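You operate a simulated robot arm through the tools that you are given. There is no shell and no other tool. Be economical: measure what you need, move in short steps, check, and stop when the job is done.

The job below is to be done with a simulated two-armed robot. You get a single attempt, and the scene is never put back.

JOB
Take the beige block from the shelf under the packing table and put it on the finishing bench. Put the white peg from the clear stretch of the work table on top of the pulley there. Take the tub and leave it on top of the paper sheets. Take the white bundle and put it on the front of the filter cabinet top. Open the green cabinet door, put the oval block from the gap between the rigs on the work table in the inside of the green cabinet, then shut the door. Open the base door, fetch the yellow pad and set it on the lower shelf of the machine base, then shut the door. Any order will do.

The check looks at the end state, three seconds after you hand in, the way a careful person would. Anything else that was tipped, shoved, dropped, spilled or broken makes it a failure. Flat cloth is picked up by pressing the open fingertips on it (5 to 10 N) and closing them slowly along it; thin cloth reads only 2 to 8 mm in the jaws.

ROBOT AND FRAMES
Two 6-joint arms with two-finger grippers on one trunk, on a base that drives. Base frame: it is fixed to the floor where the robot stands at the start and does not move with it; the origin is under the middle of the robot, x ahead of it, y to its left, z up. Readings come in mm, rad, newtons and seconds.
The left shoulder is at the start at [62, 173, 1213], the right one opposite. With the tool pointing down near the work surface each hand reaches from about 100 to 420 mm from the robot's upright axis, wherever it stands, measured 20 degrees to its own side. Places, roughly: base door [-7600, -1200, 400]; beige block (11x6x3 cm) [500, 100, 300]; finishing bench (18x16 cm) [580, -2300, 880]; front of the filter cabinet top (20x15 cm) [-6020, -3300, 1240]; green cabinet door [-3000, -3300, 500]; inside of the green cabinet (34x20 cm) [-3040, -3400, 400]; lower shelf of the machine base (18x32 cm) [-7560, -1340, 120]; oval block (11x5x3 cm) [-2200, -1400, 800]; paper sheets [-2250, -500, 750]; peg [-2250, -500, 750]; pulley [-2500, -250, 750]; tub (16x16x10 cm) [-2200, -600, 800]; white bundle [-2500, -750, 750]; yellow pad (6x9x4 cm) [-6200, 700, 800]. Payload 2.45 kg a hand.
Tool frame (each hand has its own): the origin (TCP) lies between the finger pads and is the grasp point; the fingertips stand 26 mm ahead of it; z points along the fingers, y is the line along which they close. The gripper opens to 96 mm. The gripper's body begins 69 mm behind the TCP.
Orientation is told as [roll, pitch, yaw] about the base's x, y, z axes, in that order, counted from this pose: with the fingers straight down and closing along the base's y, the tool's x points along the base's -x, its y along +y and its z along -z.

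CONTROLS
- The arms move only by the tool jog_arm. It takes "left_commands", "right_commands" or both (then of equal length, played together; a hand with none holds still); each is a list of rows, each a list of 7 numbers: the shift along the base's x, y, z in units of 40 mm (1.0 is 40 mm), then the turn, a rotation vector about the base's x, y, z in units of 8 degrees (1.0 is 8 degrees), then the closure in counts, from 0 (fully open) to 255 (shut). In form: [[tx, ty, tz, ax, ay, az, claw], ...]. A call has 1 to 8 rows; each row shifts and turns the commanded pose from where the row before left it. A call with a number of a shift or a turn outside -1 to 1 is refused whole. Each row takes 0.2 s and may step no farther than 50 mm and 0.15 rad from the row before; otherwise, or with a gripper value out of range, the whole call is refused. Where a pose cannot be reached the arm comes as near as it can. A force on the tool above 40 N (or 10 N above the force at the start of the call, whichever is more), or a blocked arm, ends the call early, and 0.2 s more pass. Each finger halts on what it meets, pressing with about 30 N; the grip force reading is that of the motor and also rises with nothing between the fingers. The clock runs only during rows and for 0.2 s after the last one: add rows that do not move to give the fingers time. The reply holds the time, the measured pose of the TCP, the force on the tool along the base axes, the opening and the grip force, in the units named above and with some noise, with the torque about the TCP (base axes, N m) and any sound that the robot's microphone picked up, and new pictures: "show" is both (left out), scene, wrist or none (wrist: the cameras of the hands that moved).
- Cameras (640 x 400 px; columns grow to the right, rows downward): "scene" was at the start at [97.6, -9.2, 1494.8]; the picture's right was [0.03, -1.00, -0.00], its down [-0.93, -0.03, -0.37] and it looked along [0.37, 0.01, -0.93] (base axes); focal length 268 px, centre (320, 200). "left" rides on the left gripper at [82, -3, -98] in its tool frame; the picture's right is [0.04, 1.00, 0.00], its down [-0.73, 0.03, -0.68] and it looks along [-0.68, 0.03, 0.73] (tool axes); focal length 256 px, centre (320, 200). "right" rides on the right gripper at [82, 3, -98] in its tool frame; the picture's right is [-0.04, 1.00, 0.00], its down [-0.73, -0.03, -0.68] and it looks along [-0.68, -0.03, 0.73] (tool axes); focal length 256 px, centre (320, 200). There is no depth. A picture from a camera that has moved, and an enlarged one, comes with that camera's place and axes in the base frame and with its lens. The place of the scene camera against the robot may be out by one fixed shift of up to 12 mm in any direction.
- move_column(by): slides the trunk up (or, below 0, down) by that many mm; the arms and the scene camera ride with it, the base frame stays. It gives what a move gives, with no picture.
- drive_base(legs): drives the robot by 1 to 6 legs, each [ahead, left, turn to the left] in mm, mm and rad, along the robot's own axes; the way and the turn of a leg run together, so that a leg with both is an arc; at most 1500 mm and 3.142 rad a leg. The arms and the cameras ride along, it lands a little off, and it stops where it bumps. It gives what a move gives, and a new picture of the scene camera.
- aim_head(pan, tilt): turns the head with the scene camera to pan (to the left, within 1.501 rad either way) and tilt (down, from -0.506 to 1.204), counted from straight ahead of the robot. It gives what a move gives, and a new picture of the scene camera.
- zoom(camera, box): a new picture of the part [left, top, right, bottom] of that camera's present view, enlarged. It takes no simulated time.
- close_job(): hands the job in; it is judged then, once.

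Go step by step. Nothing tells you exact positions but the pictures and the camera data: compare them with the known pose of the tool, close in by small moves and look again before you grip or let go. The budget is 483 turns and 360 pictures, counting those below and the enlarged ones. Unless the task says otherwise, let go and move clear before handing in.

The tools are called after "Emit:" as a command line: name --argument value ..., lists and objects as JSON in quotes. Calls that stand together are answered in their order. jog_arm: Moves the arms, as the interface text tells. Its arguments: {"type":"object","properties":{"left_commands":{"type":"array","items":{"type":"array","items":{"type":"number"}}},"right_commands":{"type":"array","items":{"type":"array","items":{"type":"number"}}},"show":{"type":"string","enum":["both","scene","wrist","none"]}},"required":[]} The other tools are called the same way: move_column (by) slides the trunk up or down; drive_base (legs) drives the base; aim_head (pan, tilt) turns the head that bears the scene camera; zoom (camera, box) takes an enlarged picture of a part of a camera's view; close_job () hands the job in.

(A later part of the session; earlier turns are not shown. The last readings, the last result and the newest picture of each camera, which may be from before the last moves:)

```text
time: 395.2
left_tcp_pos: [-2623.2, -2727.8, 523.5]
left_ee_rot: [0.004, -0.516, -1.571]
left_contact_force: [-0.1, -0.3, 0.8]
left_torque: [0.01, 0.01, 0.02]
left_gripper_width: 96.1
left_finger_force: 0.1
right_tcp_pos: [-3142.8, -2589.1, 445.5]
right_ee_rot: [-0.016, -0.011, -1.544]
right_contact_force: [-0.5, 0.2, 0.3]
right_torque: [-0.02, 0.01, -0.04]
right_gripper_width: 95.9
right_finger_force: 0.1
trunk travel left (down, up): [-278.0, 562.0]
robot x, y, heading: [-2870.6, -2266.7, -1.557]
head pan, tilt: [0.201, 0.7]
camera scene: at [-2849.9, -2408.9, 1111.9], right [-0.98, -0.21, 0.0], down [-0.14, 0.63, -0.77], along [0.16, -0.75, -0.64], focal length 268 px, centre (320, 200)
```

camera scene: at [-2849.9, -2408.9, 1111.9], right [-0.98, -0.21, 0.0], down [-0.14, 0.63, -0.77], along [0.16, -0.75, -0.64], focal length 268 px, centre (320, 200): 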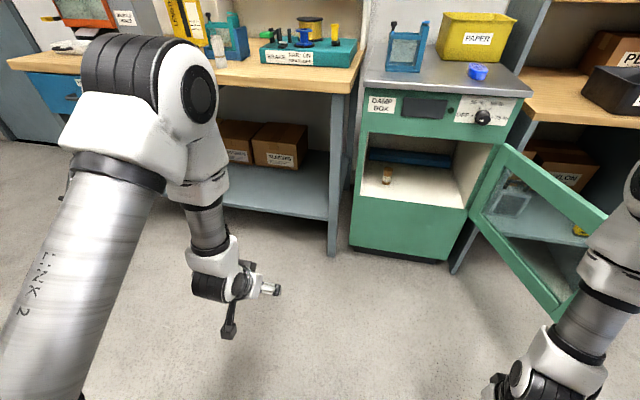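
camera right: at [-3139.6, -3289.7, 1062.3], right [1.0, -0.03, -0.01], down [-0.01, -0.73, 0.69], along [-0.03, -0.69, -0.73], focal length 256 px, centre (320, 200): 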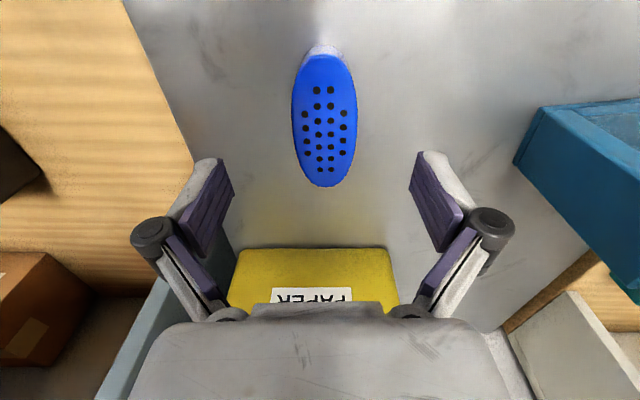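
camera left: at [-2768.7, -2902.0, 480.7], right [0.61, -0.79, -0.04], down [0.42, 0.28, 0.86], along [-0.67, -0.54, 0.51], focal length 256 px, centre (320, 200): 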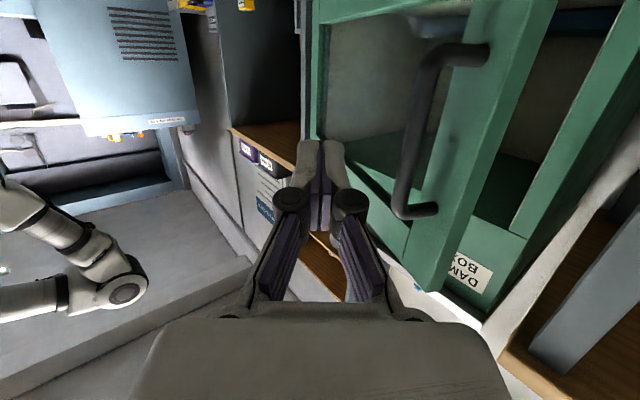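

Emit:
jog_arm --right_commands '[[0, -0.7, 0, -1, 0, 0, 0], [0, -0.7, 0, -1, 0, 0, 0], [0, -0.8, 0, -1, 0, 0, 0], [0, -0.8, 0, -1, 0, 0, 0], [0, -0.8, 0, -1, 0, 0, 0], [0, -0.8, 0, -1, 0, 0, 0], [0, -0.3, 0, -0.2, 0, 0, 0], [0, 0, 0, 0, 0, 0, 0]]' --left_commands '[[0, 0.2, 0.5, 0.9, 0, 0, 0], [0, 0.2, 0.5, 0.9, 0, 0, 0], [0, 0.2, 0.5, 0.9, 0, 0, 0], [0, 0.2, 0.5, 0.9, 0, 0, 0], [0, 0, 0.6, 0, 0, 0, 0], [0, 0, 0.6, 0, 0, 0, 0], [0, 0, 0.6, 0, 0, 0, 0], [0, 0, 0.6, 0, 0, 0, 0]]' --show "none"

Emit:
move_column --by 400

Emit:
move_column --by 90

Emit:
drive_base --legs '[[380, 0, 0]]'

Emit:
zoom --camera "right" --box '[0, 0, 640, 400]'

```text
time: 397.0
left_tcp_pos: [-2620.0, -2699.7, 690.3]
left_ee_rot: [0.024, -0.074, -1.57]
left_contact_force: [-0.8, 0.1, -0.2]
left_torque: [-0.04, 0.02, -0.01]
left_gripper_width: 95.9
left_finger_force: 0.2
left hand out of reach, approached as far as the arm can: row 3
right_tcp_pos: [-3142.5, -2784.0, 446.3]
right_ee_rot: [-0.047, -0.879, -1.528]
right_contact_force: [0.4, -0.3, 0.2]
right_torque: [0.0, 0.0, -0.05]
right_gripper_width: 96.1
right_finger_force: 0.1
trunk travel left (down, up): [-278.0, 562.0]
robot x, y, heading: [-2871.2, -2271.4, -1.56]
head pan, tilt: [0.201, 0.7]
```

```text
time: 400.9
left_tcp_pos: [-2619.7, -2699.5, 1088.7]
left_ee_rot: [0.027, -0.075, -1.571]
left_contact_force: [0.8, 1.1, -0.3]
left_torque: [0.02, 0.03, -0.01]
left_gripper_width: 96.1
left_finger_force: 0.0
right_tcp_pos: [-3143.4, -2784.6, 846.3]
right_ee_rot: [-0.048, -0.877, -1.529]
right_contact_force: [0.1, 0.4, -0.8]
right_torque: [0.02, -0.03, -0.02]
right_gripper_width: 96.3
right_finger_force: 0.0
trunk travel left (down, up): [-678.0, 162.0]
robot x, y, heading: [-2870.5, -2269.4, -1.556]
head pan, tilt: [0.201, 0.7]
```

```text
time: 402.1
left_tcp_pos: [-2619.9, -2699.9, 1179.2]
left_ee_rot: [0.027, -0.075, -1.57]
left_contact_force: [-0.3, -0.3, -0.6]
left_torque: [0.0, 0.04, -0.01]
left_gripper_width: 95.8
left_finger_force: 0.0
right_tcp_pos: [-3143.3, -2784.2, 935.7]
right_ee_rot: [-0.048, -0.877, -1.529]
right_contact_force: [0.2, -0.4, 0.3]
right_torque: [0.0, 0.03, -0.01]
right_gripper_width: 95.8
right_finger_force: 0.0
trunk travel left (down, up): [-768.0, 72.0]
robot x, y, heading: [-2868.9, -2269.2, -1.554]
head pan, tilt: [0.201, 0.7]
```

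```text
time: 404.5
left_tcp_pos: [-2619.5, -3071.5, 1179.2]
left_ee_rot: [0.025, -0.077, -1.578]
left_contact_force: [0.7, 0.5, -0.5]
left_torque: [0.0, 0.0, 0.02]
left_gripper_width: 96.2
left_finger_force: 0.0
right_tcp_pos: [-3144.2, -3151.7, 935.1]
right_ee_rot: [-0.047, -0.876, -1.536]
right_contact_force: [0.5, 0.4, 1.1]
right_torque: [0.04, -0.02, -0.04]
right_gripper_width: 96.1
right_finger_force: 0.1
trunk travel left (down, up): [-768.0, 72.0]
robot x, y, heading: [-2867.7, -2637.6, -1.563]
head pan, tilt: [0.201, 0.7]
camera scene: at [-2847.2, -2778.7, 1602.0], right [-0.98, -0.21, 0.0], down [-0.13, 0.63, -0.77], along [0.16, -0.75, -0.64], focal length 268 px, centre (320, 200)
```

scene: 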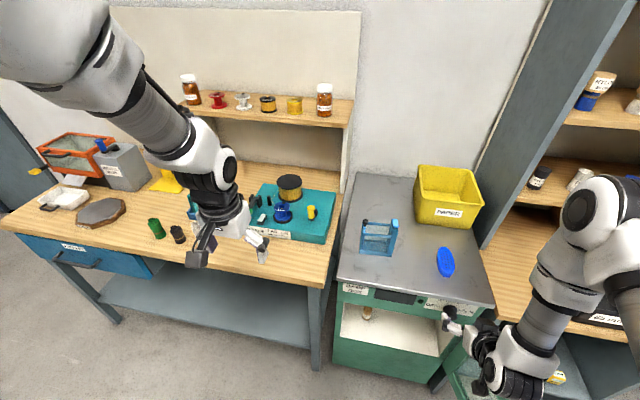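

```text
1.00 times, centred on (320, 200) of right (not enlarged: the box is as wide or as high as the picture)
camera zoom: at [-3140.1, -3023.0, 936.6], right [1.0, -0.03, 0.0], down [0.0, 0.05, 1.0], along [-0.03, -1.0, 0.05], focal length 256 px, centre (320, 200)
```

zoom: 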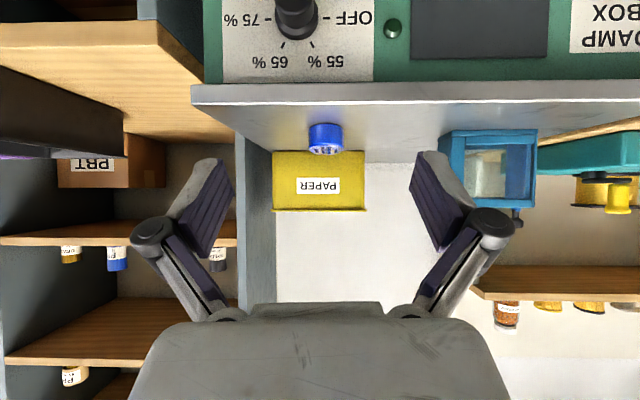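

The oval is well aligned. I'll drive over it and lower onto it.

Emit:
drive_base --legs '[[205, 0, 0]]'

Emit:
move_column --by -40

Emit:
zoom --camera "right" --box '[0, 0, 640, 400]'

```text
time: 406.1
left_tcp_pos: [-2619.5, -3276.4, 1180.1]
left_ee_rot: [0.025, -0.077, -1.579]
left_contact_force: [-1.3, 0.8, 0.2]
left_torque: [0.0, 0.01, -0.02]
left_gripper_width: 96.0
left_finger_force: 0.0
right_tcp_pos: [-3143.0, -3356.8, 936.5]
right_ee_rot: [-0.047, -0.877, -1.538]
right_contact_force: [0.2, 0.7, 0.2]
right_torque: [0.03, 0.0, 0.0]
right_gripper_width: 96.2
right_finger_force: 0.1
trunk travel left (down, up): [-768.0, 72.0]
robot x, y, heading: [-2866.8, -2845.2, -1.567]
head pan, tilt: [0.201, 0.7]
camera scene: at [-2846.4, -2983.2, 1602.2], right [-0.98, -0.2, 0.0], down [-0.13, 0.63, -0.77], along [0.16, -0.75, -0.64], focal length 268 px, centre (320, 200)
```

scene: 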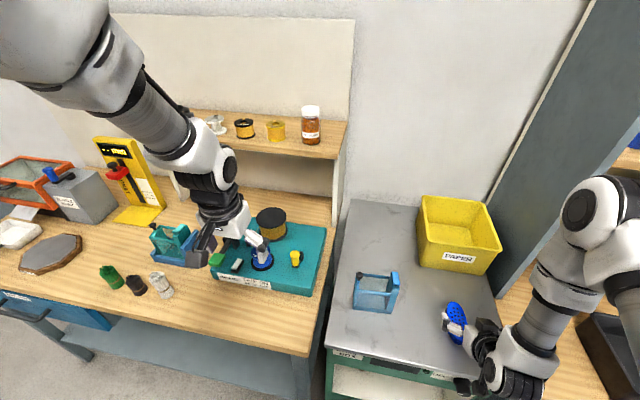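

```text
time: 406.9
left_tcp_pos: [-2619.9, -3278.0, 1139.4]
left_ee_rot: [0.026, -0.077, -1.577]
left_contact_force: [-1.2, -0.3, -0.3]
left_torque: [0.03, -0.01, 0.0]
left_gripper_width: 96.1
left_finger_force: 0.1
right_tcp_pos: [-3142.4, -3357.4, 895.7]
right_ee_rot: [-0.048, -0.876, -1.539]
right_contact_force: [0.6, -0.4, -0.1]
right_torque: [0.03, 0.01, -0.03]
right_gripper_width: 96.0
right_finger_force: 0.0
trunk travel left (down, up): [-728.0, 112.0]
robot x, y, heading: [-2867.6, -2846.2, -1.566]
head pan, tilt: [0.201, 0.7]
```

```text
1.00 times, centred on (320, 200) of right (not enlarged: the box is as wide or as high as the picture)
camera zoom: at [-3139.8, -3228.9, 896.2], right [1.0, -0.03, 0.0], down [0.0, 0.05, 1.0], along [-0.03, -1.0, 0.05], focal length 256 px, centre (320, 200)
```

zoom: 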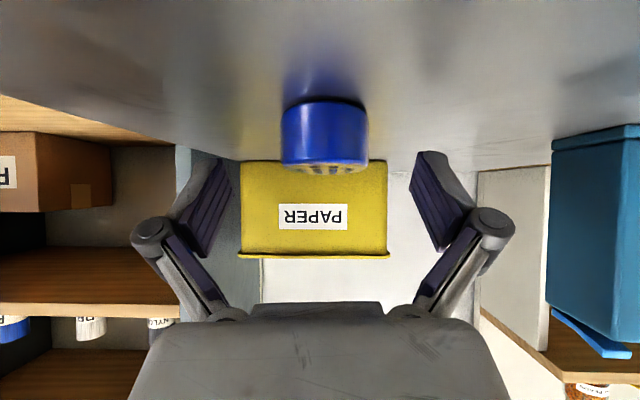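

Emit:
jog_arm --right_commands '[[0, -0.1, -0.32, 0, 0, 0, 0], [0, 0, 0, 0, 0, 0, 120], [0, 0, 0, 0, 0, 0, 255], [0, 0, 0, 0, 0, 0, 255], [0, 0, 0, 0, 0, 0, 255]]' --show "none"

Emit:
jog_arm --right_commands '[[0, 0, 0.5, 0, 0, 0, 255], [0, 0, 0.8, 0, 0, 0, 255]]' --show "wrist"

```text
time: 408.1
left_tcp_pos: [-2616.3, -3274.7, 1140.3]
left_ee_rot: [0.023, -0.078, -1.58]
left_contact_force: [-0.6, 0.0, 0.8]
left_torque: [-0.03, 0.0, -0.03]
left_gripper_width: 95.8
left_finger_force: 0.0
right_tcp_pos: [-3141.3, -3359.8, 884.2]
right_ee_rot: [-0.052, -0.882, -1.533]
right_contact_force: [6.9, 0.7, 29.6]
right_torque: [-0.59, -0.54, 0.2]
right_gripper_width: 48.7
right_finger_force: 30.2
trunk travel left (down, up): [-728.0, 112.0]
robot x, y, heading: [-2869.1, -2843.7, -1.567]
head pan, tilt: [0.201, 0.7]
```

```text
time: 408.7
left_tcp_pos: [-2618.6, -3276.1, 1141.1]
left_ee_rot: [0.023, -0.078, -1.579]
left_contact_force: [0.6, 0.5, -0.1]
left_torque: [-0.02, 0.01, -0.01]
left_gripper_width: 96.0
left_finger_force: 0.1
right_tcp_pos: [-3141.7, -3358.7, 933.6]
right_ee_rot: [-0.048, -0.873, -1.537]
right_contact_force: [-0.4, 1.0, 0.3]
right_torque: [0.03, 0.0, -0.02]
right_gripper_width: 48.8
right_finger_force: 29.9
trunk travel left (down, up): [-728.0, 112.0]
robot x, y, heading: [-2870.2, -2842.0, -1.567]
head pan, tilt: [0.201, 0.7]
camera right: at [-3137.8, -3230.2, 934.9], right [1.0, -0.03, 0.0], down [0.0, 0.05, 1.0], along [-0.03, -1.0, 0.05], focal length 256 px, centre (320, 200)
```

right: 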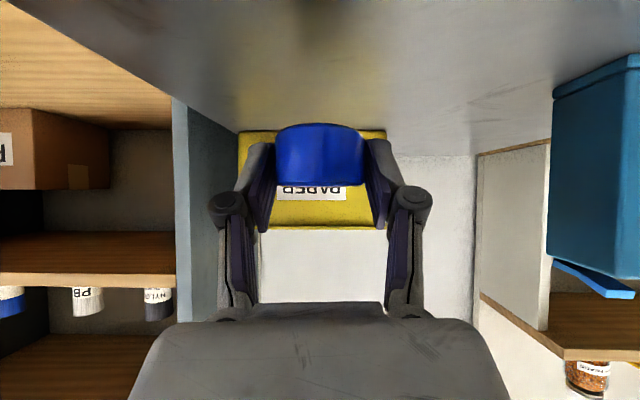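

The oval is gripped level with the pitched tool. I'll back off, lower, and extend the right arm.

Emit:
drive_base --legs '[[-400, 60, 0]]'

Emit:
move_column --by -400

Emit:
move_column --by -75

Emit:
jog_arm --right_commands '[[0, -0.9, 0, 0, 0, 0, 255], [0, -0.9, 0, 0, 0, 0, 255], [0, -0.9, 0, 0, 0, 0, 255], [0, -0.9, 0, 0, 0, 0, 255], [0, -0.9, 0, 0, 0, 0, 255], [0, -0.8, 0, 0, 0, 0, 255]]' --show "wrist"

Emit:
aim_head --pan -0.1 --tilt 0.6

```text
time: 411.2
left_tcp_pos: [-2559.8, -2879.0, 1139.0]
left_ee_rot: [0.026, -0.075, -1.578]
left_contact_force: [-0.5, 0.3, 0.2]
left_torque: [0.06, 0.02, -0.01]
left_gripper_width: 96.0
left_finger_force: 0.1
right_tcp_pos: [-3084.7, -2963.6, 933.0]
right_ee_rot: [-0.047, -0.874, -1.539]
right_contact_force: [-1.1, -0.5, -0.7]
right_torque: [0.02, -0.03, 0.02]
right_gripper_width: 48.7
right_finger_force: 29.9
trunk travel left (down, up): [-728.0, 112.0]
robot x, y, heading: [-2804.5, -2447.9, -1.57]
head pan, tilt: [0.201, 0.7]
camera scene: at [-2788.1, -2587.5, 1561.8], right [-0.98, -0.2, 0.0], down [-0.13, 0.63, -0.76], along [0.16, -0.75, -0.64], focal length 268 px, centre (320, 200)
```

scene: 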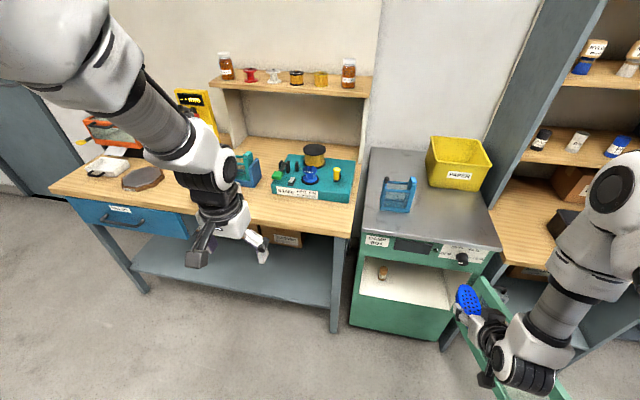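

```text
time: 415.1
left_tcp_pos: [-2559.6, -2879.0, 739.1]
left_ee_rot: [0.025, -0.077, -1.58]
left_contact_force: [0.6, 0.2, 0.3]
left_torque: [0.02, 0.05, -0.05]
left_gripper_width: 96.3
left_finger_force: 0.0
right_tcp_pos: [-3083.8, -2960.8, 534.0]
right_ee_rot: [-0.046, -0.877, -1.536]
right_contact_force: [0.3, 0.0, -0.7]
right_torque: [0.04, 0.0, -0.03]
right_gripper_width: 48.7
right_finger_force: 30.3
trunk travel left (down, up): [-328.0, 512.0]
robot x, y, heading: [-2808.0, -2448.3, -1.565]
head pan, tilt: [0.201, 0.7]
```

```text
time: 416.2
left_tcp_pos: [-2559.8, -2877.9, 664.5]
left_ee_rot: [0.028, -0.075, -1.579]
left_contact_force: [-0.3, 0.2, 0.4]
left_torque: [0.02, -0.02, -0.01]
left_gripper_width: 95.9
left_finger_force: 0.0
right_tcp_pos: [-3083.4, -2962.4, 458.4]
right_ee_rot: [-0.047, -0.875, -1.538]
right_contact_force: [-0.1, -0.4, -1.4]
right_torque: [0.03, -0.01, 0.03]
right_gripper_width: 48.3
right_finger_force: 29.4
trunk travel left (down, up): [-253.0, 587.0]
robot x, y, heading: [-2808.8, -2447.4, -1.569]
head pan, tilt: [0.201, 0.7]
```

```text
time: 417.6
left_tcp_pos: [-2560.2, -2878.7, 664.1]
left_ee_rot: [0.026, -0.075, -1.581]
left_contact_force: [0.5, 0.9, -1.3]
left_torque: [0.01, 0.0, 0.03]
left_gripper_width: 96.1
left_finger_force: 0.0
right_tcp_pos: [-3083.0, -3175.2, 459.1]
right_ee_rot: [-0.048, -0.875, -1.539]
right_contact_force: [0.5, 0.0, -0.7]
right_torque: [0.03, -0.01, 0.01]
right_gripper_width: 48.6
right_finger_force: 30.4
trunk travel left (down, up): [-253.0, 587.0]
robot x, y, heading: [-2807.8, -2442.4, -1.565]
head pan, tilt: [0.201, 0.7]
camera right: at [-3078.8, -3046.0, 459.9], right [1.0, -0.03, 0.0], down [0.0, 0.05, 1.0], along [-0.03, -1.0, 0.05], focal length 256 px, centre (320, 200)
```

right: 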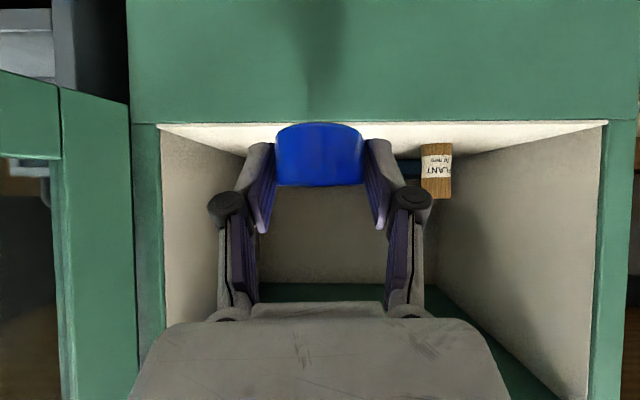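

```text
time: 418.4
left_tcp_pos: [-2560.4, -2879.1, 665.6]
left_ee_rot: [0.026, -0.075, -1.579]
left_contact_force: [-0.7, 0.9, -0.3]
left_torque: [0.0, 0.01, 0.0]
left_gripper_width: 95.8
left_finger_force: 0.0
right_tcp_pos: [-3082.6, -3174.5, 459.6]
right_ee_rot: [-0.049, -0.876, -1.538]
right_contact_force: [0.3, 0.1, -1.2]
right_torque: [0.04, -0.03, 0.01]
right_gripper_width: 48.5
right_finger_force: 30.1
trunk travel left (down, up): [-253.0, 587.0]
robot x, y, heading: [-2807.3, -2446.9, -1.571]
head pan, tilt: [-0.099, 0.6]
camera scene: at [-2813.5, -2591.3, 1095.5], right [-1.0, 0.09, 0.0], down [0.05, 0.56, -0.82], along [-0.08, -0.82, -0.57], focal length 268 px, centre (320, 200)
```

scene: 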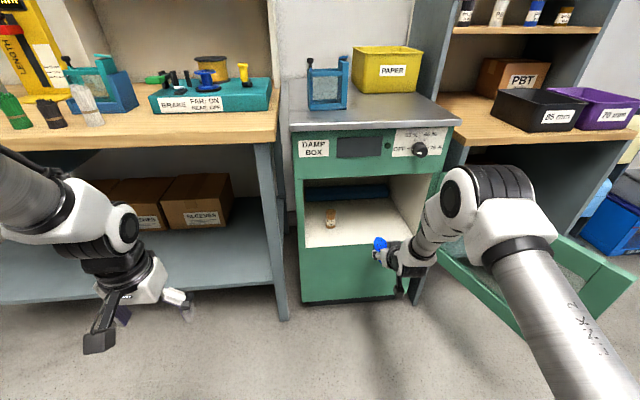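

The interior floor is at z≈399, with a small brush at (-2929,-3400). I'll drive in and set the oval down at about (-3085,-3400).

Emit:
drive_base --legs '[[205, 0, 0]]'

Emit:
zoom --camera "right" --box '[0, 0, 640, 400]'

```text
time: 420.0
left_tcp_pos: [-2561.3, -3085.5, 664.4]
left_ee_rot: [0.027, -0.073, -1.581]
left_contact_force: [0.7, -1.0, 0.6]
left_torque: [-0.04, 0.0, -0.01]
left_gripper_width: 96.2
left_finger_force: 0.0
right_tcp_pos: [-3081.6, -3380.1, 459.8]
right_ee_rot: [-0.048, -0.876, -1.54]
right_contact_force: [0.6, -0.3, -0.2]
right_torque: [0.0, 0.01, -0.01]
right_gripper_width: 48.3
right_finger_force: 29.9
trunk travel left (down, up): [-253.0, 587.0]
robot x, y, heading: [-2807.7, -2650.7, -1.568]
head pan, tilt: [-0.099, 0.6]
camera scene: at [-2813.0, -2798.2, 1095.3], right [-1.0, 0.1, 0.0], down [0.05, 0.56, -0.82], along [-0.08, -0.82, -0.57], focal length 268 px, centre (320, 200)
```

scene: 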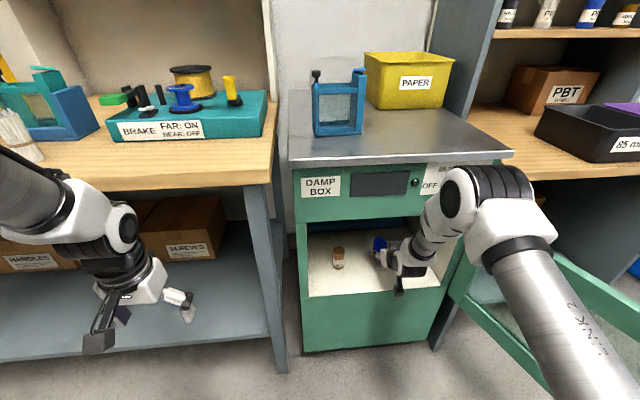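

```text
1.00 times, centred on (320, 200) of right (not enlarged: the box is as wide or as high as the picture)
camera zoom: at [-3078.7, -3251.7, 459.6], right [1.0, -0.03, 0.0], down [0.0, 0.05, 1.0], along [-0.03, -1.0, 0.05], focal length 256 px, centre (320, 200)
```

zoom: 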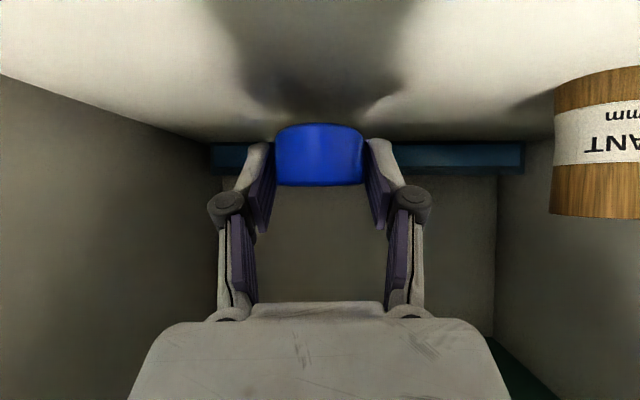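

Clear inside. I'll lower to contact.

Emit:
jog_arm --right_commands '[[0, 0, -0.4, 0, 0, 0, 255], [0, 0, -0.15, 0, 0, 0, 255], [0, 0, 0, 0, 0, 0, 255]]' --show "none"

Emit:
jog_arm --right_commands '[[0, 0, -0.08, 0, 0, 0, 255], [0, 0, -0.08, 0, 0, 0, 255], [0, 0, 0, 0, 0, 0, 255]]' --show "wrist"

```text
time: 420.8
left_tcp_pos: [-2561.0, -3085.8, 664.4]
left_ee_rot: [0.029, -0.073, -1.581]
left_contact_force: [-0.8, -0.3, 0.1]
left_torque: [-0.01, 0.01, 0.01]
left_gripper_width: 95.9
left_finger_force: 0.1
right_tcp_pos: [-3082.1, -3379.6, 437.1]
right_ee_rot: [-0.047, -0.876, -1.54]
right_contact_force: [1.0, 0.8, -0.8]
right_torque: [0.04, -0.01, -0.01]
right_gripper_width: 48.4
right_finger_force: 30.3
trunk travel left (down, up): [-253.0, 587.0]
robot x, y, heading: [-2808.5, -2655.9, -1.564]
head pan, tilt: [-0.099, 0.6]
```

```text
time: 421.6
left_tcp_pos: [-2560.9, -3085.1, 664.8]
left_ee_rot: [0.027, -0.075, -1.581]
left_contact_force: [0.0, -1.1, 0.1]
left_torque: [0.01, 0.03, 0.0]
left_gripper_width: 95.9
left_finger_force: 0.0
right_tcp_pos: [-3081.7, -3381.5, 430.3]
right_ee_rot: [-0.047, -0.878, -1.539]
right_contact_force: [-0.4, -0.3, -1.5]
right_torque: [0.05, 0.02, 0.0]
right_gripper_width: 48.6
right_finger_force: 30.0
trunk travel left (down, up): [-253.0, 587.0]
robot x, y, heading: [-2806.4, -2650.7, -1.566]
head pan, tilt: [-0.099, 0.6]
camera right: at [-3077.8, -3251.5, 431.6], right [1.0, -0.03, 0.0], down [0.0, 0.05, 1.0], along [-0.03, -1.0, 0.05], focal length 256 px, centre (320, 200)
```

right: 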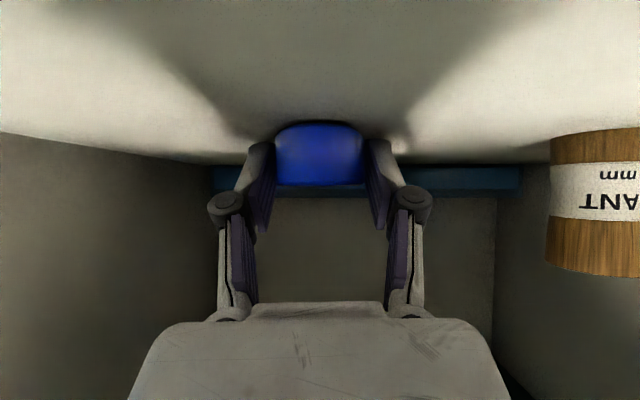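

Emit:
jog_arm --right_commands '[[0, 0, -0.1, 0, 0, 0, 255], [0, 0, -0.1, 0, 0, 0, 255], [0, 0, 0, 0, 0, 0, 255]]' --show "none"

Emit:
jog_arm --right_commands '[[0, 0, -0.1, 0, 0, 0, 255], [0, 0, -0.1, 0, 0, 0, 255], [0, 0, 0, 0, 0, 0, 255]]' --show "wrist"

```text
time: 422.4
left_tcp_pos: [-2559.1, -3083.9, 667.5]
left_ee_rot: [0.025, -0.078, -1.581]
left_contact_force: [-0.2, -1.2, -0.3]
left_torque: [0.0, -0.02, 0.01]
left_gripper_width: 95.9
left_finger_force: 0.1
right_tcp_pos: [-3081.7, -3380.2, 429.9]
right_ee_rot: [-0.048, -0.887, -1.541]
right_contact_force: [-7.1, -2.4, 31.3]
right_torque: [-0.16, -0.47, -0.1]
right_gripper_width: 49.0
right_finger_force: 29.9
trunk travel left (down, up): [-253.0, 587.0]
robot x, y, heading: [-2805.2, -2650.3, -1.568]
head pan, tilt: [-0.099, 0.6]
```

```text
time: 422.8
left_tcp_pos: [-2560.1, -3083.1, 664.9]
left_ee_rot: [0.024, -0.078, -1.582]
left_contact_force: [-0.8, 0.7, -0.5]
left_torque: [0.03, -0.02, 0.0]
left_gripper_width: 96.3
left_finger_force: 0.0
right_tcp_pos: [-3081.2, -3382.7, 429.0]
right_ee_rot: [-0.05, -0.894, -1.539]
right_contact_force: [-0.4, 3.4, 22.0]
right_torque: [0.22, -0.42, 0.18]
right_gripper_width: 48.5
right_finger_force: 30.3
trunk travel left (down, up): [-253.0, 587.0]
robot x, y, heading: [-2805.6, -2653.4, -1.568]
head pan, tilt: [-0.099, 0.6]
stopped in row 1 (right hand): the force on the tool passed its limit at 44 N (the readings are from after the stop); the commanded pose is now the measured one
camera right: at [-3077.7, -3254.7, 427.8], right [1.0, -0.03, 0.0], down [0.0, 0.07, 1.0], along [-0.03, -1.0, 0.07], focal length 256 px, centre (320, 200)
```

right: 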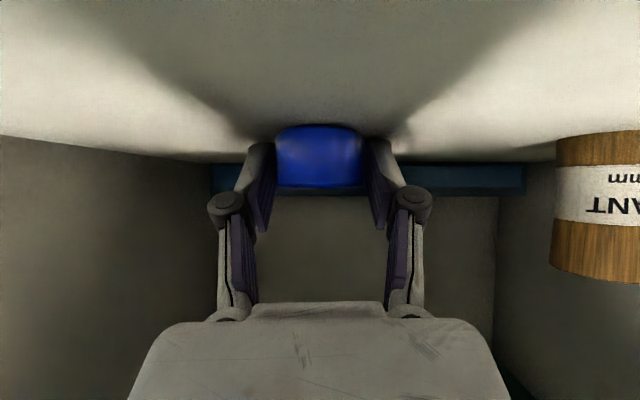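

Contact. I'll open, raise slightly, and drive straight back.

Emit:
jog_arm --right_commands '[[0, 0, 0.05, 0, 0, 0, 200], [0, 0, 0, 0, 0, 0, 120], [0, 0, 0, 0, 0, 0, 0], [0, 0, 0, 0, 0, 0, 0], [0, 0.4, 0.4, 0, 0, 0, 0]]' --show "none"

Emit:
drive_base --legs '[[-330, 0, 0]]'

Emit:
zoom --camera "right" --box '[0, 0, 640, 400]'

```text
time: 424.0
left_tcp_pos: [-2560.6, -3085.9, 664.1]
left_ee_rot: [0.024, -0.074, -1.58]
left_contact_force: [0.1, 0.3, 0.7]
left_torque: [0.02, 0.01, -0.05]
left_gripper_width: 95.8
left_finger_force: 0.1
right_tcp_pos: [-3081.9, -3366.5, 442.9]
right_ee_rot: [-0.047, -0.884, -1.538]
right_contact_force: [-0.3, 0.7, -0.4]
right_torque: [-0.04, -0.01, -0.01]
right_gripper_width: 96.1
right_finger_force: 0.0
trunk travel left (down, up): [-253.0, 587.0]
robot x, y, heading: [-2806.0, -2654.1, -1.567]
head pan, tilt: [-0.099, 0.6]
```

```text
time: 426.1
left_tcp_pos: [-2560.3, -2756.1, 666.0]
left_ee_rot: [0.024, -0.075, -1.578]
left_contact_force: [0.3, -0.4, 0.4]
left_torque: [-0.03, 0.0, 0.0]
left_gripper_width: 95.9
left_finger_force: 0.0
right_tcp_pos: [-3080.9, -3040.3, 442.9]
right_ee_rot: [-0.049, -0.886, -1.538]
right_contact_force: [0.4, -0.2, -0.1]
right_torque: [-0.02, 0.0, -0.02]
right_gripper_width: 96.0
right_finger_force: 0.1
trunk travel left (down, up): [-253.0, 587.0]
robot x, y, heading: [-2806.9, -2323.0, -1.565]
head pan, tilt: [-0.099, 0.6]
camera scene: at [-2814.1, -2468.7, 1095.6], right [-1.0, 0.09, 0.0], down [0.05, 0.56, -0.83], along [-0.08, -0.82, -0.56], focal length 268 px, centre (320, 200)
```

scene: 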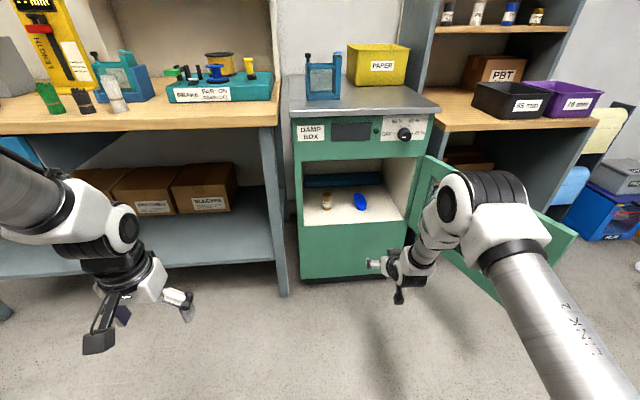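

```text
1.00 times, centred on (320, 200) of right (not enlarged: the box is as wide or as high as the picture)
camera zoom: at [-3077.3, -2910.8, 442.4], right [1.0, -0.03, 0.0], down [0.0, 0.06, 1.0], along [-0.03, -1.0, 0.06], focal length 256 px, centre (320, 200)
```

zoom: 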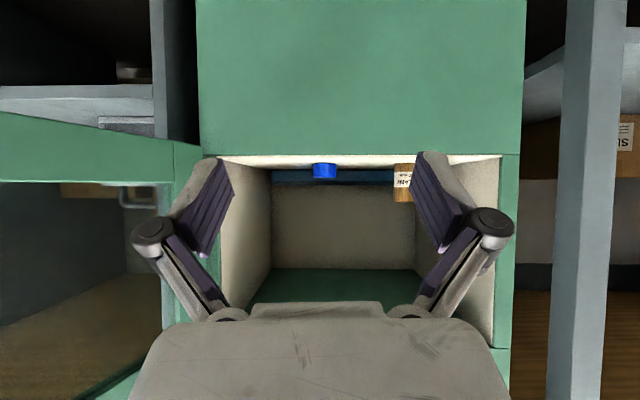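

The oval lies inside. Now for closing the door: I'll raise the right hand, go round to the door's outer side, and push it with base moves.

Emit:
move_column --by 230

Emit:
drive_base --legs '[[-290, 0, 0], [0, -470, 0]]'

Emit:
jog_arm --right_commands '[[0, 0, 0, 0, 0, 0, 255], [0, 0, 0, 0, 0, 0, 255], [0, 0, 0, 0, 0, 0, 255]]' --show "scene"

```text
time: 428.6
left_tcp_pos: [-2560.9, -2756.6, 894.5]
left_ee_rot: [0.024, -0.074, -1.58]
left_contact_force: [0.4, -0.5, 0.8]
left_torque: [-0.01, 0.02, -0.01]
left_gripper_width: 95.9
left_finger_force: 0.0
right_tcp_pos: [-3081.4, -3039.3, 671.4]
right_ee_rot: [-0.048, -0.885, -1.537]
right_contact_force: [-0.7, 0.2, 0.5]
right_torque: [0.01, 0.02, 0.02]
right_gripper_width: 95.8
right_finger_force: 0.0
trunk travel left (down, up): [-483.0, 357.0]
robot x, y, heading: [-2807.5, -2326.8, -1.565]
head pan, tilt: [-0.099, 0.6]
```

```text
time: 433.0
left_tcp_pos: [-3045.4, -2467.1, 893.4]
left_ee_rot: [0.027, -0.074, -1.578]
left_contact_force: [0.7, 0.8, -0.5]
left_torque: [0.01, -0.02, 0.02]
left_gripper_width: 96.3
left_finger_force: 0.1
right_tcp_pos: [-3565.7, -2751.1, 672.4]
right_ee_rot: [-0.048, -0.884, -1.538]
right_contact_force: [0.2, -0.9, -0.3]
right_torque: [0.01, 0.02, -0.02]
right_gripper_width: 95.8
right_finger_force: 0.1
trunk travel left (down, up): [-483.0, 357.0]
robot x, y, heading: [-3290.6, -2034.0, -1.563]
head pan, tilt: [-0.099, 0.6]
camera scene: at [-3299.1, -2180.0, 1325.5], right [-1.0, 0.09, 0.0], down [0.05, 0.56, -0.82], along [-0.08, -0.82, -0.57], focal length 268 px, centre (320, 200)
```

scene: 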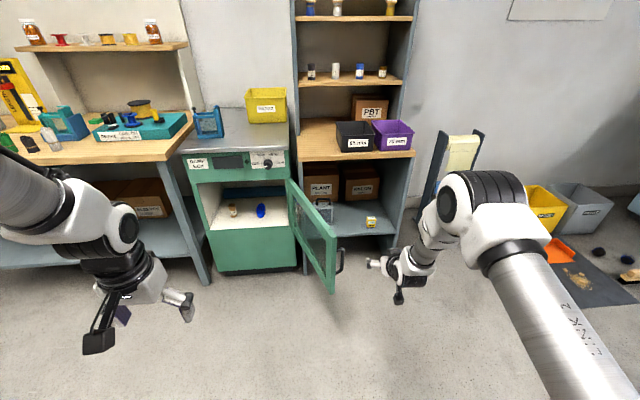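

```text
time: 433.8
left_tcp_pos: [-3044.3, -2468.4, 893.8]
left_ee_rot: [0.024, -0.077, -1.578]
left_contact_force: [0.1, -1.1, 0.3]
left_torque: [-0.03, -0.01, 0.01]
left_gripper_width: 95.9
left_finger_force: 0.1
right_tcp_pos: [-3564.5, -2751.9, 671.8]
right_ee_rot: [-0.047, -0.885, -1.537]
right_contact_force: [0.1, 0.1, -0.3]
right_torque: [0.02, 0.02, 0.0]
right_gripper_width: 0.0
right_finger_force: 28.4
trunk travel left (down, up): [-483.0, 357.0]
robot x, y, heading: [-3293.1, -2034.0, -1.562]
head pan, tilt: [-0.099, 0.6]
camera scene: at [-3298.3, -2180.0, 1325.5], right [-1.0, 0.09, 0.0], down [0.05, 0.56, -0.82], along [-0.08, -0.82, -0.57], focal length 268 px, centre (320, 200)
```

scene: 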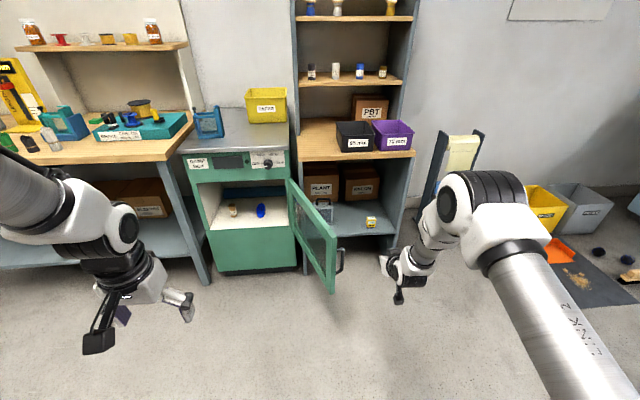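

Emit:
move_column --by -90

Emit:
drive_base --legs '[[225, 0, 0], [0, 300, 0]]'

```text
time: 435.1
left_tcp_pos: [-3044.1, -2465.9, 805.1]
left_ee_rot: [0.024, -0.075, -1.577]
left_contact_force: [-1.2, 0.2, 0.6]
left_torque: [-0.01, -0.01, 0.02]
left_gripper_width: 95.8
left_finger_force: 0.1
right_tcp_pos: [-3564.6, -2749.8, 582.3]
right_ee_rot: [-0.047, -0.883, -1.538]
right_contact_force: [-0.3, -0.8, 0.2]
right_torque: [0.03, -0.01, 0.01]
right_gripper_width: 0.0
right_finger_force: 27.9
trunk travel left (down, up): [-393.0, 447.0]
robot x, y, heading: [-3287.7, -2034.9, -1.565]
head pan, tilt: [-0.099, 0.6]
```

```text
time: 438.5
left_tcp_pos: [-2744.4, -2695.2, 803.6]
left_ee_rot: [0.027, -0.076, -1.583]
left_contact_force: [0.7, 0.6, 0.4]
left_torque: [0.0, 0.01, 0.03]
left_gripper_width: 95.9
left_finger_force: 0.0
right_tcp_pos: [-3264.2, -2975.6, 583.1]
right_ee_rot: [-0.048, -0.885, -1.542]
right_contact_force: [0.2, -0.1, 1.0]
right_torque: [-0.01, 0.02, -0.02]
right_gripper_width: 0.0
right_finger_force: 28.3
trunk travel left (down, up): [-393.0, 447.0]
robot x, y, heading: [-2991.1, -2261.1, -1.57]
head pan, tilt: [-0.099, 0.6]
camera scene: at [-2995.6, -2407.1, 1235.5], right [-1.0, 0.1, 0.0], down [0.05, 0.56, -0.82], along [-0.08, -0.82, -0.57], focal length 268 px, centre (320, 200)
```

scene: 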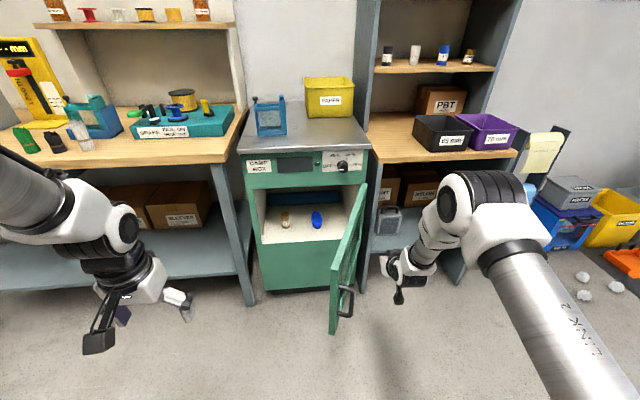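

Emit:
drive_base --legs '[[0, 180, 0]]'

```text
time: 440.0
left_tcp_pos: [-2564.2, -2694.6, 804.4]
left_ee_rot: [0.025, -0.074, -1.578]
left_contact_force: [0.7, 0.4, 0.1]
left_torque: [0.03, 0.04, 0.04]
left_gripper_width: 95.9
left_finger_force: 0.0
right_tcp_pos: [-3086.0, -2975.1, 582.1]
right_ee_rot: [-0.049, -0.885, -1.537]
right_contact_force: [0.2, 0.1, 0.4]
right_torque: [0.03, 0.01, 0.02]
right_gripper_width: 0.0
right_finger_force: 29.0
trunk travel left (down, up): [-393.0, 447.0]
robot x, y, heading: [-2811.9, -2262.2, -1.567]
head pan, tilt: [-0.099, 0.6]
camera scene: at [-2816.9, -2406.7, 1235.5], right [-1.0, 0.1, 0.0], down [0.05, 0.56, -0.82], along [-0.08, -0.82, -0.57], focal length 268 px, centre (320, 200)
```

scene: 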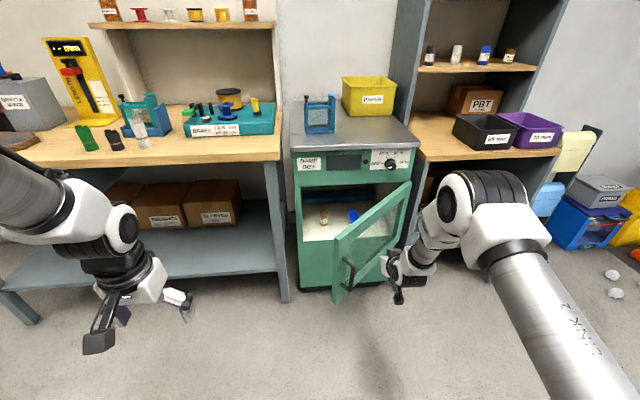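

Now I'll raise to the top-rail height and push the door shut toward −y.

Emit:
move_column --by 80

Emit:
drive_base --legs '[[90, 80, 0]]'

Emit:
zoom --camera "right" --box '[0, 0, 640, 400]'

```text
time: 441.1
left_tcp_pos: [-2565.0, -2694.3, 884.1]
left_ee_rot: [0.026, -0.076, -1.581]
left_contact_force: [0.8, 0.0, 0.4]
left_torque: [0.01, 0.03, 0.03]
left_gripper_width: 95.9
left_finger_force: 0.0
right_tcp_pos: [-3086.5, -2977.3, 662.7]
right_ee_rot: [-0.047, -0.884, -1.539]
right_contact_force: [-1.4, 0.4, 0.1]
right_torque: [-0.02, 0.04, 0.0]
right_gripper_width: 0.0
right_finger_force: 28.4
trunk travel left (down, up): [-473.0, 367.0]
robot x, y, heading: [-2808.9, -2261.5, -1.568]
head pan, tilt: [-0.099, 0.6]
```

```text
time: 442.4
left_tcp_pos: [-2484.9, -2783.7, 883.6]
left_ee_rot: [0.025, -0.073, -1.579]
left_contact_force: [-0.6, -0.1, 0.3]
left_torque: [0.04, 0.03, -0.02]
left_gripper_width: 95.9
left_finger_force: 0.2
right_tcp_pos: [-3005.7, -3066.8, 662.3]
right_ee_rot: [-0.049, -0.882, -1.537]
right_contact_force: [0.0, -0.2, -0.4]
right_torque: [0.0, 0.01, 0.01]
right_gripper_width: 0.0
right_finger_force: 28.7
trunk travel left (down, up): [-473.0, 367.0]
robot x, y, heading: [-2738.1, -2350.4, -1.563]
head pan, tilt: [-0.099, 0.6]
camera scene: at [-2738.0, -2496.7, 1315.4], right [-1.0, 0.09, 0.0], down [0.05, 0.56, -0.82], along [-0.08, -0.82, -0.57], focal length 268 px, centre (320, 200)
```

scene: 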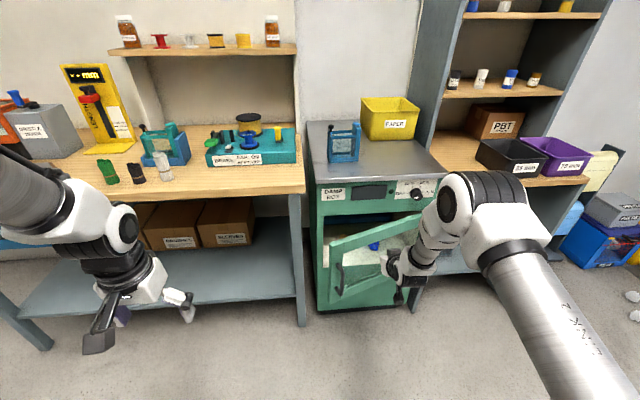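

```text
1.00 times, centred on (320, 200) of right (not enlarged: the box is as wide or as high as the picture)
camera zoom: at [-3002.2, -2937.6, 661.7], right [1.0, -0.03, 0.0], down [0.0, 0.06, 1.0], along [-0.03, -1.0, 0.06], focal length 256 px, centre (320, 200)
```

zoom: 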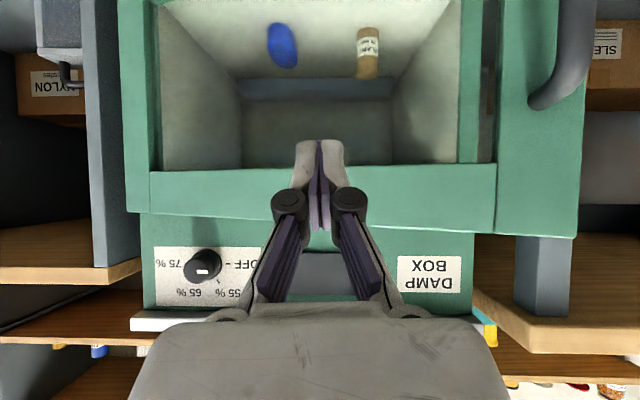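

Emit:
move_column --by 22

Emit:
drive_base --legs '[[110, 60, 0]]'

Emit:
zoom --camera "right" --box '[0, 0, 640, 400]'

```text
time: 443.0
left_tcp_pos: [-2485.9, -2783.3, 906.6]
left_ee_rot: [0.026, -0.075, -1.58]
left_contact_force: [1.1, 0.7, -0.3]
left_torque: [0.02, 0.0, 0.02]
left_gripper_width: 95.9
left_finger_force: 0.0
right_tcp_pos: [-3006.7, -3066.2, 683.8]
right_ee_rot: [-0.048, -0.884, -1.54]
right_contact_force: [0.6, 0.4, -0.1]
right_torque: [0.02, -0.05, 0.02]
right_gripper_width: 0.0
right_finger_force: 29.0
trunk travel left (down, up): [-495.0, 345.0]
robot x, y, heading: [-2730.6, -2353.2, -1.568]
head pan, tilt: [-0.099, 0.6]
```

```text
time: 444.3
left_tcp_pos: [-2426.2, -2893.1, 905.2]
left_ee_rot: [0.023, -0.072, -1.581]
left_contact_force: [0.3, 0.1, 0.1]
left_torque: [0.03, 0.02, 0.03]
left_gripper_width: 96.2
left_finger_force: 0.1
right_tcp_pos: [-2947.0, -3174.6, 684.7]
right_ee_rot: [-0.047, -0.883, -1.539]
right_contact_force: [0.6, -0.7, -0.4]
right_torque: [0.0, 0.01, -0.01]
right_gripper_width: 0.0
right_finger_force: 28.8
trunk travel left (down, up): [-495.0, 345.0]
robot x, y, heading: [-2672.9, -2461.5, -1.566]
head pan, tilt: [-0.099, 0.6]
camera scene: at [-2678.9, -2605.9, 1337.4], right [-1.0, 0.1, 0.0], down [0.05, 0.56, -0.82], along [-0.08, -0.82, -0.57], focal length 268 px, centre (320, 200)
```

scene: 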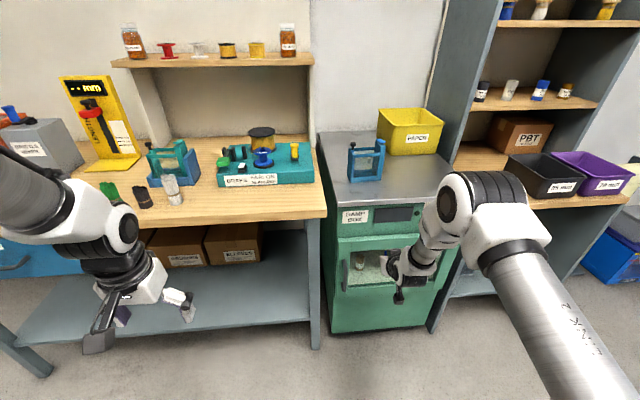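

```text
1.00 times, centred on (320, 200) of right (not enlarged: the box is as wide or as high as the picture)
camera zoom: at [-2943.5, -3046.5, 683.7], right [1.0, -0.03, 0.0], down [0.0, 0.06, 1.0], along [-0.03, -1.0, 0.06], focal length 256 px, centre (320, 200)
```

zoom: 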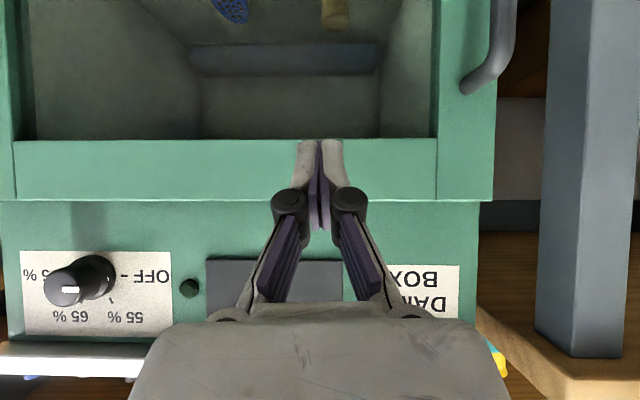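

Emit:
drive_base --legs '[[85, 0, 0]]'

Emit:
jog_arm --right_commands '[[0, -0.2, 0, 0, 0, 0, 255], [0, -0.2, 0, 0, 0, 0, 255], [0, -0.1, 0, 0, 0, 0, 255]]' --show "wrist"

```text
time: 445.4
left_tcp_pos: [-2429.9, -2960.8, 906.0]
left_ee_rot: [0.026, -0.075, -1.584]
left_contact_force: [-0.4, -0.2, 0.0]
left_torque: [-0.01, 0.01, -0.01]
left_gripper_width: 96.1
left_finger_force: 0.0
right_tcp_pos: [-2949.5, -3234.1, 677.7]
right_ee_rot: [-0.047, -0.864, -1.542]
right_contact_force: [-0.2, 0.3, 0.3]
right_torque: [-0.01, 0.0, 0.02]
right_gripper_width: 0.0
right_finger_force: 28.4
trunk travel left (down, up): [-495.0, 345.0]
robot x, y, heading: [-2672.5, -2531.1, -1.566]
head pan, tilt: [-0.099, 0.6]
stopped in leg 1: the force on the tool passed its limit at 130 N (the readings are from after the stop); the commanded pose is now the measured one
camera scene: at [-2679.2, -2672.2, 1337.4], right [-1.0, 0.1, 0.0], down [0.06, 0.56, -0.82], along [-0.08, -0.82, -0.57], focal length 268 px, centre (320, 200)
```

scene: 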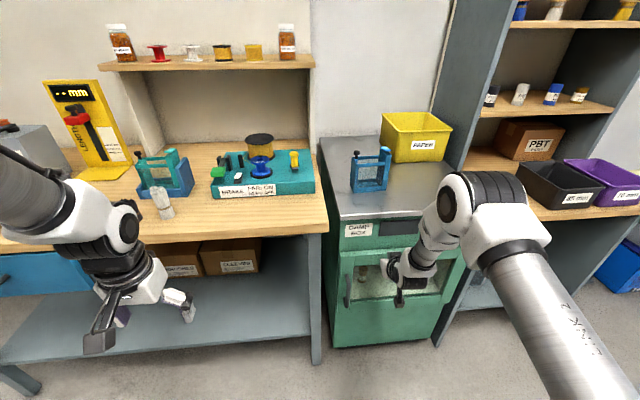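

```text
time: 445.8
left_tcp_pos: [-2426.6, -2958.1, 905.2]
left_ee_rot: [0.025, -0.075, -1.585]
left_contact_force: [0.9, -0.2, 0.3]
left_torque: [0.0, -0.02, 0.02]
left_gripper_width: 96.0
left_finger_force: 0.1
right_tcp_pos: [-2949.7, -3234.4, 675.4]
right_ee_rot: [-0.043, -0.847, -1.545]
right_contact_force: [2.5, 21.0, 8.8]
right_torque: [-0.1, -0.06, 0.11]
right_gripper_width: 6.3
right_finger_force: 27.9
trunk travel left (down, up): [-495.0, 345.0]
robot x, y, heading: [-2673.9, -2529.3, -1.572]
head pan, tilt: [-0.099, 0.6]
stopped in row 2 (right hand): the force on the tool passed its limit at 47 N (the readings are from after the stop); the commanded pose is now the measured one
camera right: at [-2945.2, -3105.5, 680.1], right [1.0, -0.03, 0.0], down [0.0, 0.02, 1.0], along [-0.03, -1.0, 0.02], focal length 256 px, centre (320, 200)
```

right: 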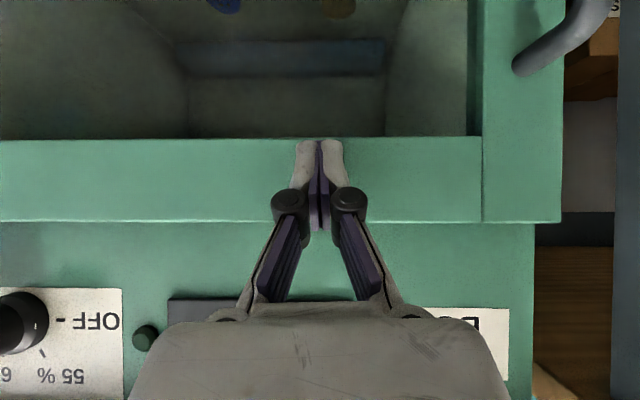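

Emit:
jog_arm --right_commands '[[0, 0.8, 0.2, 0, 0, 0, 0], [0, 0.8, 0.2, 0, 0, 0, 0], [0, 0.8, 0, 0, 0, 0, 0]]' --show "none"

Emit:
drive_base --legs '[[-300, 0, 0]]'

Emit:
zoom --camera "scene" --box '[290, 120, 490, 320]'

```text
time: 446.6
left_tcp_pos: [-2428.0, -2960.5, 906.7]
left_ee_rot: [0.026, -0.075, -1.584]
left_contact_force: [-0.8, 0.2, -0.5]
left_torque: [0.0, -0.01, 0.02]
left_gripper_width: 95.9
left_finger_force: 0.0
right_tcp_pos: [-2947.9, -3142.8, 687.1]
right_ee_rot: [-0.041, -0.849, -1.546]
right_contact_force: [0.3, 0.4, 0.0]
right_torque: [-0.01, 0.0, -0.02]
right_gripper_width: 96.1
right_finger_force: 0.1
trunk travel left (down, up): [-495.0, 345.0]
robot x, y, heading: [-2674.0, -2524.0, -1.568]
head pan, tilt: [-0.099, 0.6]
```

```text
time: 448.7
left_tcp_pos: [-2428.2, -2659.7, 906.5]
left_ee_rot: [0.025, -0.071, -1.584]
left_contact_force: [-0.6, 0.6, -0.2]
left_torque: [-0.03, -0.01, -0.01]
left_gripper_width: 96.2
left_finger_force: 0.0
right_tcp_pos: [-2947.9, -2841.2, 688.0]
right_ee_rot: [-0.043, -0.848, -1.545]
right_contact_force: [-0.2, 0.1, -0.6]
right_torque: [0.0, -0.01, -0.01]
right_gripper_width: 96.2
right_finger_force: 0.1
trunk travel left (down, up): [-495.0, 345.0]
robot x, y, heading: [-2672.6, -2227.1, -1.57]
head pan, tilt: [-0.099, 0.6]
camera scene: at [-2679.8, -2370.2, 1337.6], right [-0.99, 0.1, 0.0], down [0.06, 0.56, -0.83], along [-0.08, -0.82, -0.56], focal length 268 px, centre (320, 200)
```

scene: 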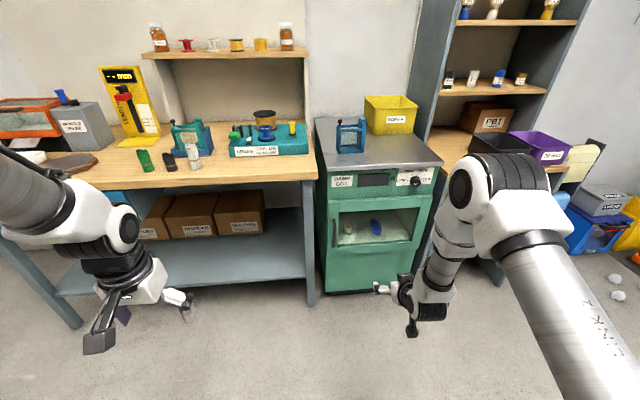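

```text
2.00 times, centred on (390, 220) of scene
camera zoom: at [-2679.8, -2370.2, 1337.6], right [-0.99, 0.1, 0.0], down [0.06, 0.56, -0.83], along [-0.08, -0.82, -0.56], focal length 536 px, centre (180, 160)
```

zoom: 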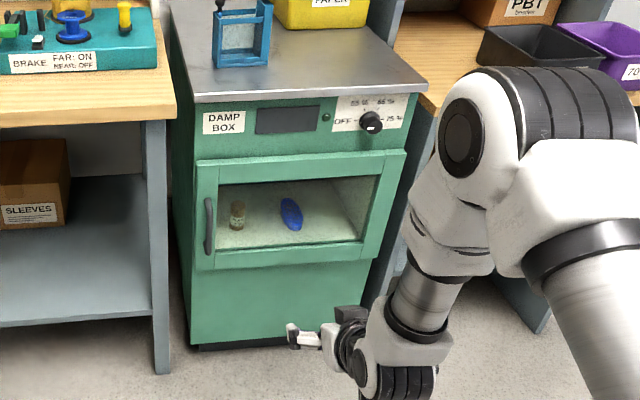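

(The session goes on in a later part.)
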